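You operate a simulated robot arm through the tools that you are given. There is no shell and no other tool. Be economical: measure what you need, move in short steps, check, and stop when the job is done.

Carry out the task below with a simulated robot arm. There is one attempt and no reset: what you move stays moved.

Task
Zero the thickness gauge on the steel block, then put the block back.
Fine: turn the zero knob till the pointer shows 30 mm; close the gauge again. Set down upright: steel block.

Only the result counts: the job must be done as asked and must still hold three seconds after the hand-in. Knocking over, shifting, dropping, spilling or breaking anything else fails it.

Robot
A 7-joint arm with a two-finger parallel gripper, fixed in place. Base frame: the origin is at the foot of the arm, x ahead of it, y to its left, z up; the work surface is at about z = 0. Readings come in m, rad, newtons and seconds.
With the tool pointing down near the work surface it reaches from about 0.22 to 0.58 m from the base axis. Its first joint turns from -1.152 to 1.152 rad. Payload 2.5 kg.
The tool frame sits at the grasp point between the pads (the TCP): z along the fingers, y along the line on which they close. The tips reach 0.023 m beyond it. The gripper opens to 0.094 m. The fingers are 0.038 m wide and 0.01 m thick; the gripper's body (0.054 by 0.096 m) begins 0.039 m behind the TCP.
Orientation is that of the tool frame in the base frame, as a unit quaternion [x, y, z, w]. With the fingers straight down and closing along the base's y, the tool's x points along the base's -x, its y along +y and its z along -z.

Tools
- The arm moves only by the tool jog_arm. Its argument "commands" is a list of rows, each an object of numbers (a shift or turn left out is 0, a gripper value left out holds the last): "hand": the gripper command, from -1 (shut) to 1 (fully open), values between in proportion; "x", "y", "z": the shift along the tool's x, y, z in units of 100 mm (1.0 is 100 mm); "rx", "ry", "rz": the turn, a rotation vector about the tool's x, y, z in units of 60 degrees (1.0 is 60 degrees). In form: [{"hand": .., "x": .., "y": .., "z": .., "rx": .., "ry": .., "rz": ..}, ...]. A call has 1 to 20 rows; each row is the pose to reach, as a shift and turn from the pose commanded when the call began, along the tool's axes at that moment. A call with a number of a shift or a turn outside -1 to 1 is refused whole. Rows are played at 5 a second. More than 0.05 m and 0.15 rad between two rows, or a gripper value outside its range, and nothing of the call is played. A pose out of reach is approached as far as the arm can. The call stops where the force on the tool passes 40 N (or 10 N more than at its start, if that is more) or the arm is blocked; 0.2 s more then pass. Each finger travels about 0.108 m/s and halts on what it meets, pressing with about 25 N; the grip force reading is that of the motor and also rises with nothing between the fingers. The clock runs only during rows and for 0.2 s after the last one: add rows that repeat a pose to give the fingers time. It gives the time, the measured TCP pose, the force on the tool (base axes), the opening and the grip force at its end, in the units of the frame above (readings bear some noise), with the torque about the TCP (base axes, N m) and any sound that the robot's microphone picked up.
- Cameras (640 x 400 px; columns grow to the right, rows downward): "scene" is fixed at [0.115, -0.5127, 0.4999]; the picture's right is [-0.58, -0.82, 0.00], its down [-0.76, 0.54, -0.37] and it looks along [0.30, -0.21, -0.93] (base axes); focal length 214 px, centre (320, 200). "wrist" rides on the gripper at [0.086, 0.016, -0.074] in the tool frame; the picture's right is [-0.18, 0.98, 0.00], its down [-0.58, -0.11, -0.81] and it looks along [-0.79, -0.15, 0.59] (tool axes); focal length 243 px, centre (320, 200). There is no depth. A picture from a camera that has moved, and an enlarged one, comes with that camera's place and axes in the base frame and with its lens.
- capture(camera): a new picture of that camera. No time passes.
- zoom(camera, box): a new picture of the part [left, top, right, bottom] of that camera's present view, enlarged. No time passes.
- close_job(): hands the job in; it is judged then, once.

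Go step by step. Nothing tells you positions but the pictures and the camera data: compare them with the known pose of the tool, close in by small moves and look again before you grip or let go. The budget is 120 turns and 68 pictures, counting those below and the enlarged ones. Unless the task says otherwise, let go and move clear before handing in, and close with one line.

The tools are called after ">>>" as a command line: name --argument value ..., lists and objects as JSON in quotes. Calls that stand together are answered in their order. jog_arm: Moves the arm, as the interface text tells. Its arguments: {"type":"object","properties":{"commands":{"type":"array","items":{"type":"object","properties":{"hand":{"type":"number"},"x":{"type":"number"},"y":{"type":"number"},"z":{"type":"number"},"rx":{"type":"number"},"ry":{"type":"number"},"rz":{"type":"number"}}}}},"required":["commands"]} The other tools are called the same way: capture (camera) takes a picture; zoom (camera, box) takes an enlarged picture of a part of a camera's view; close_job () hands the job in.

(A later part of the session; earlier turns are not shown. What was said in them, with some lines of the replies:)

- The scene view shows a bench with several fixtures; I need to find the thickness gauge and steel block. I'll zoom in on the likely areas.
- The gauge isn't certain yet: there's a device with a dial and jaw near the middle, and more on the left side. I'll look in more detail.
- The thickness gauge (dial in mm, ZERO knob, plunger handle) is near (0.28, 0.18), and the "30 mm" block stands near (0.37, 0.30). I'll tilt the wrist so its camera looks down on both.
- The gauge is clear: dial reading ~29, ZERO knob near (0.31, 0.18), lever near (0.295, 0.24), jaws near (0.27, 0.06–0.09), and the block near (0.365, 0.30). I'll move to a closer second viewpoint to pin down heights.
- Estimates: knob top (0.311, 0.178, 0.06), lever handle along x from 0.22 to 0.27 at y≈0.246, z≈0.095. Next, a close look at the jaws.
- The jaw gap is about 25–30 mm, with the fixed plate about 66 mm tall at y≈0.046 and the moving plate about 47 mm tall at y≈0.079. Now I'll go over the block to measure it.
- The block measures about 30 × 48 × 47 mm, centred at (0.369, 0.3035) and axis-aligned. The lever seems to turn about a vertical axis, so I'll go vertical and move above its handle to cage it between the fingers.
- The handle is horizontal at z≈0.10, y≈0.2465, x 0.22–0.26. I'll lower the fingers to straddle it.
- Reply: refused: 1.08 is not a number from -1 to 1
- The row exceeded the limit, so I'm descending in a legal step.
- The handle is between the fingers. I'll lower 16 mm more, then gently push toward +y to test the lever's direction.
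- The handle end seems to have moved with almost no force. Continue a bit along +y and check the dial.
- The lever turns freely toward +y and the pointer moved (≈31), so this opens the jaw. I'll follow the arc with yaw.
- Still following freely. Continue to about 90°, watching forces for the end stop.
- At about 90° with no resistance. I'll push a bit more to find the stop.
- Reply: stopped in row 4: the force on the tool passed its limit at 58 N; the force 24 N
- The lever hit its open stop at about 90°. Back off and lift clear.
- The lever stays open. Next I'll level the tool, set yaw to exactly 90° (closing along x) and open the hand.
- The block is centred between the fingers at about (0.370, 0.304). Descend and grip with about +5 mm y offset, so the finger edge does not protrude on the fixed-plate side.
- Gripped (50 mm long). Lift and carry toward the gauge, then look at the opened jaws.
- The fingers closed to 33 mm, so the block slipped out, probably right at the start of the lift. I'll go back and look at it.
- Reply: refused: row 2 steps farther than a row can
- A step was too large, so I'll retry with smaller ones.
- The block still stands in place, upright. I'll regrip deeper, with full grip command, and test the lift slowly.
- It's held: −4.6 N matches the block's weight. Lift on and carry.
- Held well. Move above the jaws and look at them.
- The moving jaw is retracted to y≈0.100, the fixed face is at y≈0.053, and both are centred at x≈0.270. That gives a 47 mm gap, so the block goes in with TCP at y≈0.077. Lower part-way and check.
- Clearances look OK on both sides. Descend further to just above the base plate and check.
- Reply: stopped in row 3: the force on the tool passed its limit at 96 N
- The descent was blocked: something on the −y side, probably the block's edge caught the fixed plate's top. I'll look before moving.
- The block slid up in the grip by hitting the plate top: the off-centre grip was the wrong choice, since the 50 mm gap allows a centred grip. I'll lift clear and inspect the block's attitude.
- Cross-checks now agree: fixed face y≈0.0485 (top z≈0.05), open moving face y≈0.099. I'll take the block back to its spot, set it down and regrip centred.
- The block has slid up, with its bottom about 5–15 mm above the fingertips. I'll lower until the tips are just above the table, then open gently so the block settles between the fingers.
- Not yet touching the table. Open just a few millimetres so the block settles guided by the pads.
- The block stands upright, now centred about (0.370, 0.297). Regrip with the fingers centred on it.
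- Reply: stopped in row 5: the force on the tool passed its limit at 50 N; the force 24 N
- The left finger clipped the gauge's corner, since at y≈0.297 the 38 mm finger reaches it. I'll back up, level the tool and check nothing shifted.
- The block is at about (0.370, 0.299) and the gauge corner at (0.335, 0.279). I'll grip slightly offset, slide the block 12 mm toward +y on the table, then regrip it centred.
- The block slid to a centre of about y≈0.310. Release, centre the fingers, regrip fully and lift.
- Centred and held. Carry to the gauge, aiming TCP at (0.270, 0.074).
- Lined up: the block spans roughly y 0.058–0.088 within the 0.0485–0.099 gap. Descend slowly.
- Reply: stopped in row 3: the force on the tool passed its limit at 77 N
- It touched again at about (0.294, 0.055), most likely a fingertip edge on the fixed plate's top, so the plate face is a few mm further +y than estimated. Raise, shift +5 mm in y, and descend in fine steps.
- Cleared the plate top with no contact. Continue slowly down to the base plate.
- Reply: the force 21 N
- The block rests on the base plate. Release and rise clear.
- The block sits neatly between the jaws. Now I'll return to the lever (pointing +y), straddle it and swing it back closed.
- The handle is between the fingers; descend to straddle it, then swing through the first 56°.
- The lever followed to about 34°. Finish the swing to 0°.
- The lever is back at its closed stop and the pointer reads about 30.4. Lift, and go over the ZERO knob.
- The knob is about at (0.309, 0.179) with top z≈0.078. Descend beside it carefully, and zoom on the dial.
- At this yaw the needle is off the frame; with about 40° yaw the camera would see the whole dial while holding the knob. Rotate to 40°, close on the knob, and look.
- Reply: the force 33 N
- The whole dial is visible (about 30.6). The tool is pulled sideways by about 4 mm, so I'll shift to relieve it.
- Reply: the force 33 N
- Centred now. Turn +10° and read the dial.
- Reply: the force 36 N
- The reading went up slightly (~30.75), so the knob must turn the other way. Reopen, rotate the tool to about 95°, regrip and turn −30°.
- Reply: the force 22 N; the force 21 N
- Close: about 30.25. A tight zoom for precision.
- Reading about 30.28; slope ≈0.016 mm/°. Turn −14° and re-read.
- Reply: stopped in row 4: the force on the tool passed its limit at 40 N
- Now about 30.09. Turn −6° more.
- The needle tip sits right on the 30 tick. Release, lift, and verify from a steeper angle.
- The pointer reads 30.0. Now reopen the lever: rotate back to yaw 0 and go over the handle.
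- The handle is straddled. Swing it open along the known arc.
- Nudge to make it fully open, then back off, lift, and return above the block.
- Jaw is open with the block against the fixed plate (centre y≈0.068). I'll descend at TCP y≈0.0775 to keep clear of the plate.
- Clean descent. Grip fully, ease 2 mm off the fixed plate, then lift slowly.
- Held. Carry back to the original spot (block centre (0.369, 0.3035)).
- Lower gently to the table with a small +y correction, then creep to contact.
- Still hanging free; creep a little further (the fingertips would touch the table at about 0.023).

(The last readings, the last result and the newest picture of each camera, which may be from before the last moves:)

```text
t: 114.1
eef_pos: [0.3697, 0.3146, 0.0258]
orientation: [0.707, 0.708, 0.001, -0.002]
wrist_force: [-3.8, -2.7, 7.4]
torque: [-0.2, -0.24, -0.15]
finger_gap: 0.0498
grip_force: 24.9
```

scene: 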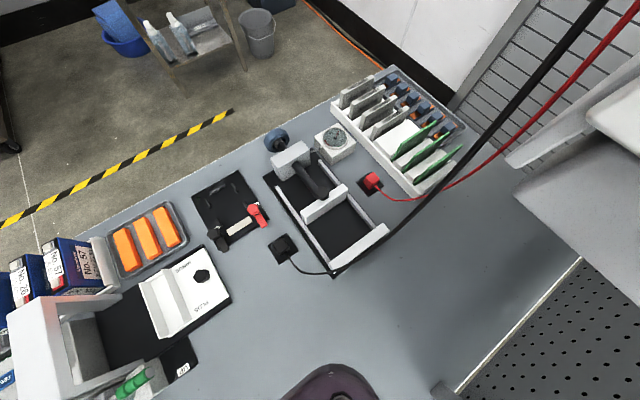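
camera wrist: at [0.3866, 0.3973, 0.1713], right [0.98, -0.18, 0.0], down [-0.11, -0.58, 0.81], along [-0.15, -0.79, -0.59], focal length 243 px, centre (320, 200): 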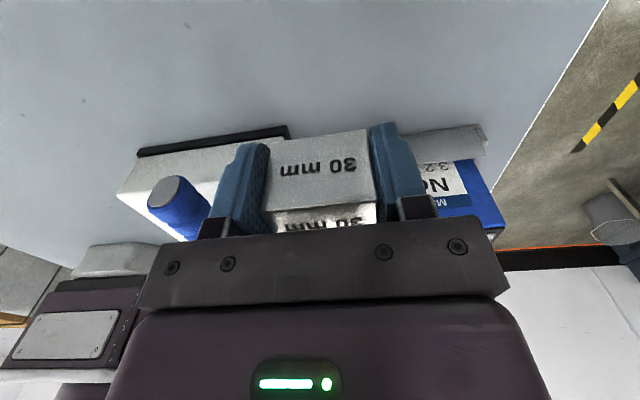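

Contact made. Release gently and lift away.

>>> jog_arm --commands '[{"hand": 0.1}, {"hand": 0.2}, {"hand": 0.2}, {"z": -0.2, "hand": 0.3}, {"z": -0.5}, {"z": -0.9}, {"z": -1.0}, {"z": -1.0}]'

>>> capture --camera "wrist"

```text
t: 115.9
eef_pos: [0.37, 0.3131, 0.1284]
orientation: [0.707, 0.707, -0.002, -0.002]
wrist_force: [-0.1, 0.2, 0.8]
torque: [-0.01, 0.0, 0.0]
finger_gap: 0.0614
grip_force: 0.0
```

```text
2 pictures are left
camera wrist: at [0.3861, 0.3989, 0.2022], right [0.98, -0.18, 0.0], down [-0.11, -0.58, 0.81], along [-0.15, -0.79, -0.59], focal length 243 px, centre (320, 200)
```

wrist: 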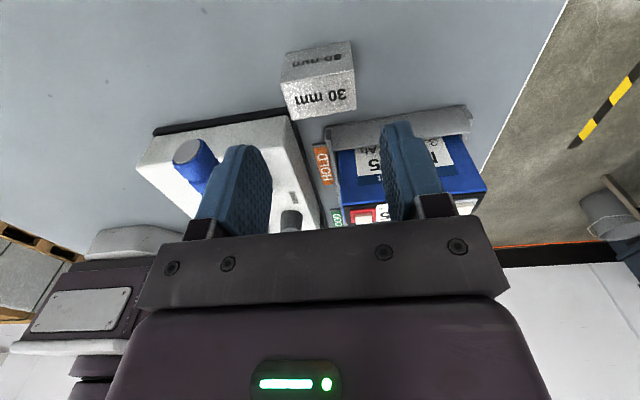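

The block stands upright back at its place. Now close the gauge: go to the lever and swing it shut.

>>> jog_arm --commands '[{"z": -0.4, "hand": 0.2}, {"z": -0.4, "y": -0.4, "x": -0.08}, {"z": -0.4, "y": -0.78, "x": -0.155}, {"z": -0.4, "y": -0.78, "x": -0.155}, {"z": 0.0, "y": -0.78, "x": -0.155}, {"z": 0.2, "y": -0.78, "x": -0.155}, {"z": 0.345, "y": -0.78, "x": -0.155}, {"z": 0.345, "y": -0.78, "x": -0.155}]'

```text
t: 117.7
eef_pos: [0.292, 0.3002, 0.0921]
orientation: [0.708, 0.707, -0.001, -0.001]
wrist_force: [1.0, 0.2, 0.5]
torque: [0.02, 0.03, -0.02]
finger_gap: 0.0567
grip_force: 0.2
```

>>> jog_arm --commands '[{"y": -0.1, "x": -0.015}, {"y": -0.19, "x": -0.02}, {"y": -0.26, "x": -0.05, "rz": -0.133}, {"y": -0.33, "x": -0.09, "rz": -0.267}, {"y": -0.385, "x": -0.14, "rz": -0.4}, {"y": -0.43, "x": -0.195, "rz": -0.533}, {"y": -0.47, "x": -0.26, "rz": -0.667}, {"y": -0.5, "x": -0.33, "rz": -0.8}, {"y": -0.525, "x": -0.4, "rz": -0.933}, {"y": -0.525, "x": -0.4, "rz": -0.933}]'

>>> jog_arm --commands '[{"x": -0.034, "y": -0.057, "rz": -0.133}, {"x": -0.072, "y": -0.119, "rz": -0.267}, {"x": -0.121, "y": -0.176, "rz": -0.4}, {"x": -0.176, "y": -0.226, "rz": -0.533}, {"x": -0.19, "y": -0.237, "rz": -0.567}, {"x": -0.196, "y": -0.246, "rz": -0.567}, {"x": -0.2, "y": -0.255, "rz": -0.567}]'

```text
t: 119.9
eef_pos: [0.2381, 0.261, 0.0913]
orientation: [0.291, 0.957, 0.001, -0.001]
wrist_force: [0.2, 1.3, -1.1]
torque: [-0.04, 0.01, 0.05]
finger_gap: 0.0568
grip_force: 0.1
```

```text
t: 121.5
eef_pos: [0.2399, 0.2281, 0.091]
orientation: [-0.001, 1.0, 0.001, 0.0]
wrist_force: [0.4, 3.9, -2.0]
torque: [-0.06, 0.02, -0.03]
finger_gap: 0.058
grip_force: 1.7
```

At the closed stop again (same contact force as before). A tiny extra press, then back off and lift; final look.

>>> jog_arm --commands '[{"y": -0.015}, {"y": -0.015}, {"y": 0.08}, {"y": 0.18}, {"y": 0.18, "z": -0.4}, {"y": 0.18, "z": -0.8}, {"y": 0.18, "z": -1.0}, {"y": 0.18, "z": -1.0}]'

>>> capture --camera "wrist"

```text
t: 123.3
eef_pos: [0.2383, 0.2437, 0.19]
orientation: [0.0, 1.0, 0.001, -0.002]
wrist_force: [0.2, 0.0, -0.2]
torque: [0.02, 0.02, -0.02]
finger_gap: 0.0564
grip_force: 0.0
```

```text
1 pictures are left
camera wrist: at [0.1522, 0.2599, 0.2661], right [0.18, 0.98, 0.0], down [0.58, -0.11, 0.8], along [0.79, -0.15, -0.59], focal length 243 px, centre (320, 200)
```

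wrist: 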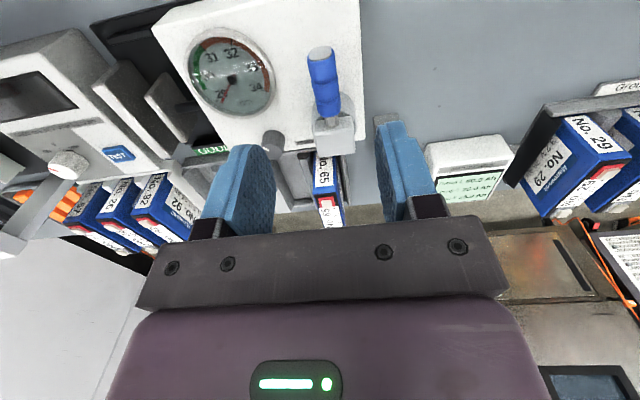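

The lever and jaw are back in the closed position, the block stands upright at its place, and the gripper is clear. Handing in.

>>> close_job

```text
The job is handed in.
```

I zeroed the gauge to 30 mm on the steel block, set the block back upright about 4 mm from where it started, and closed the gauge; while I was repositioning the block, the fingers and block bumped the gauge three times, with no visible shift.
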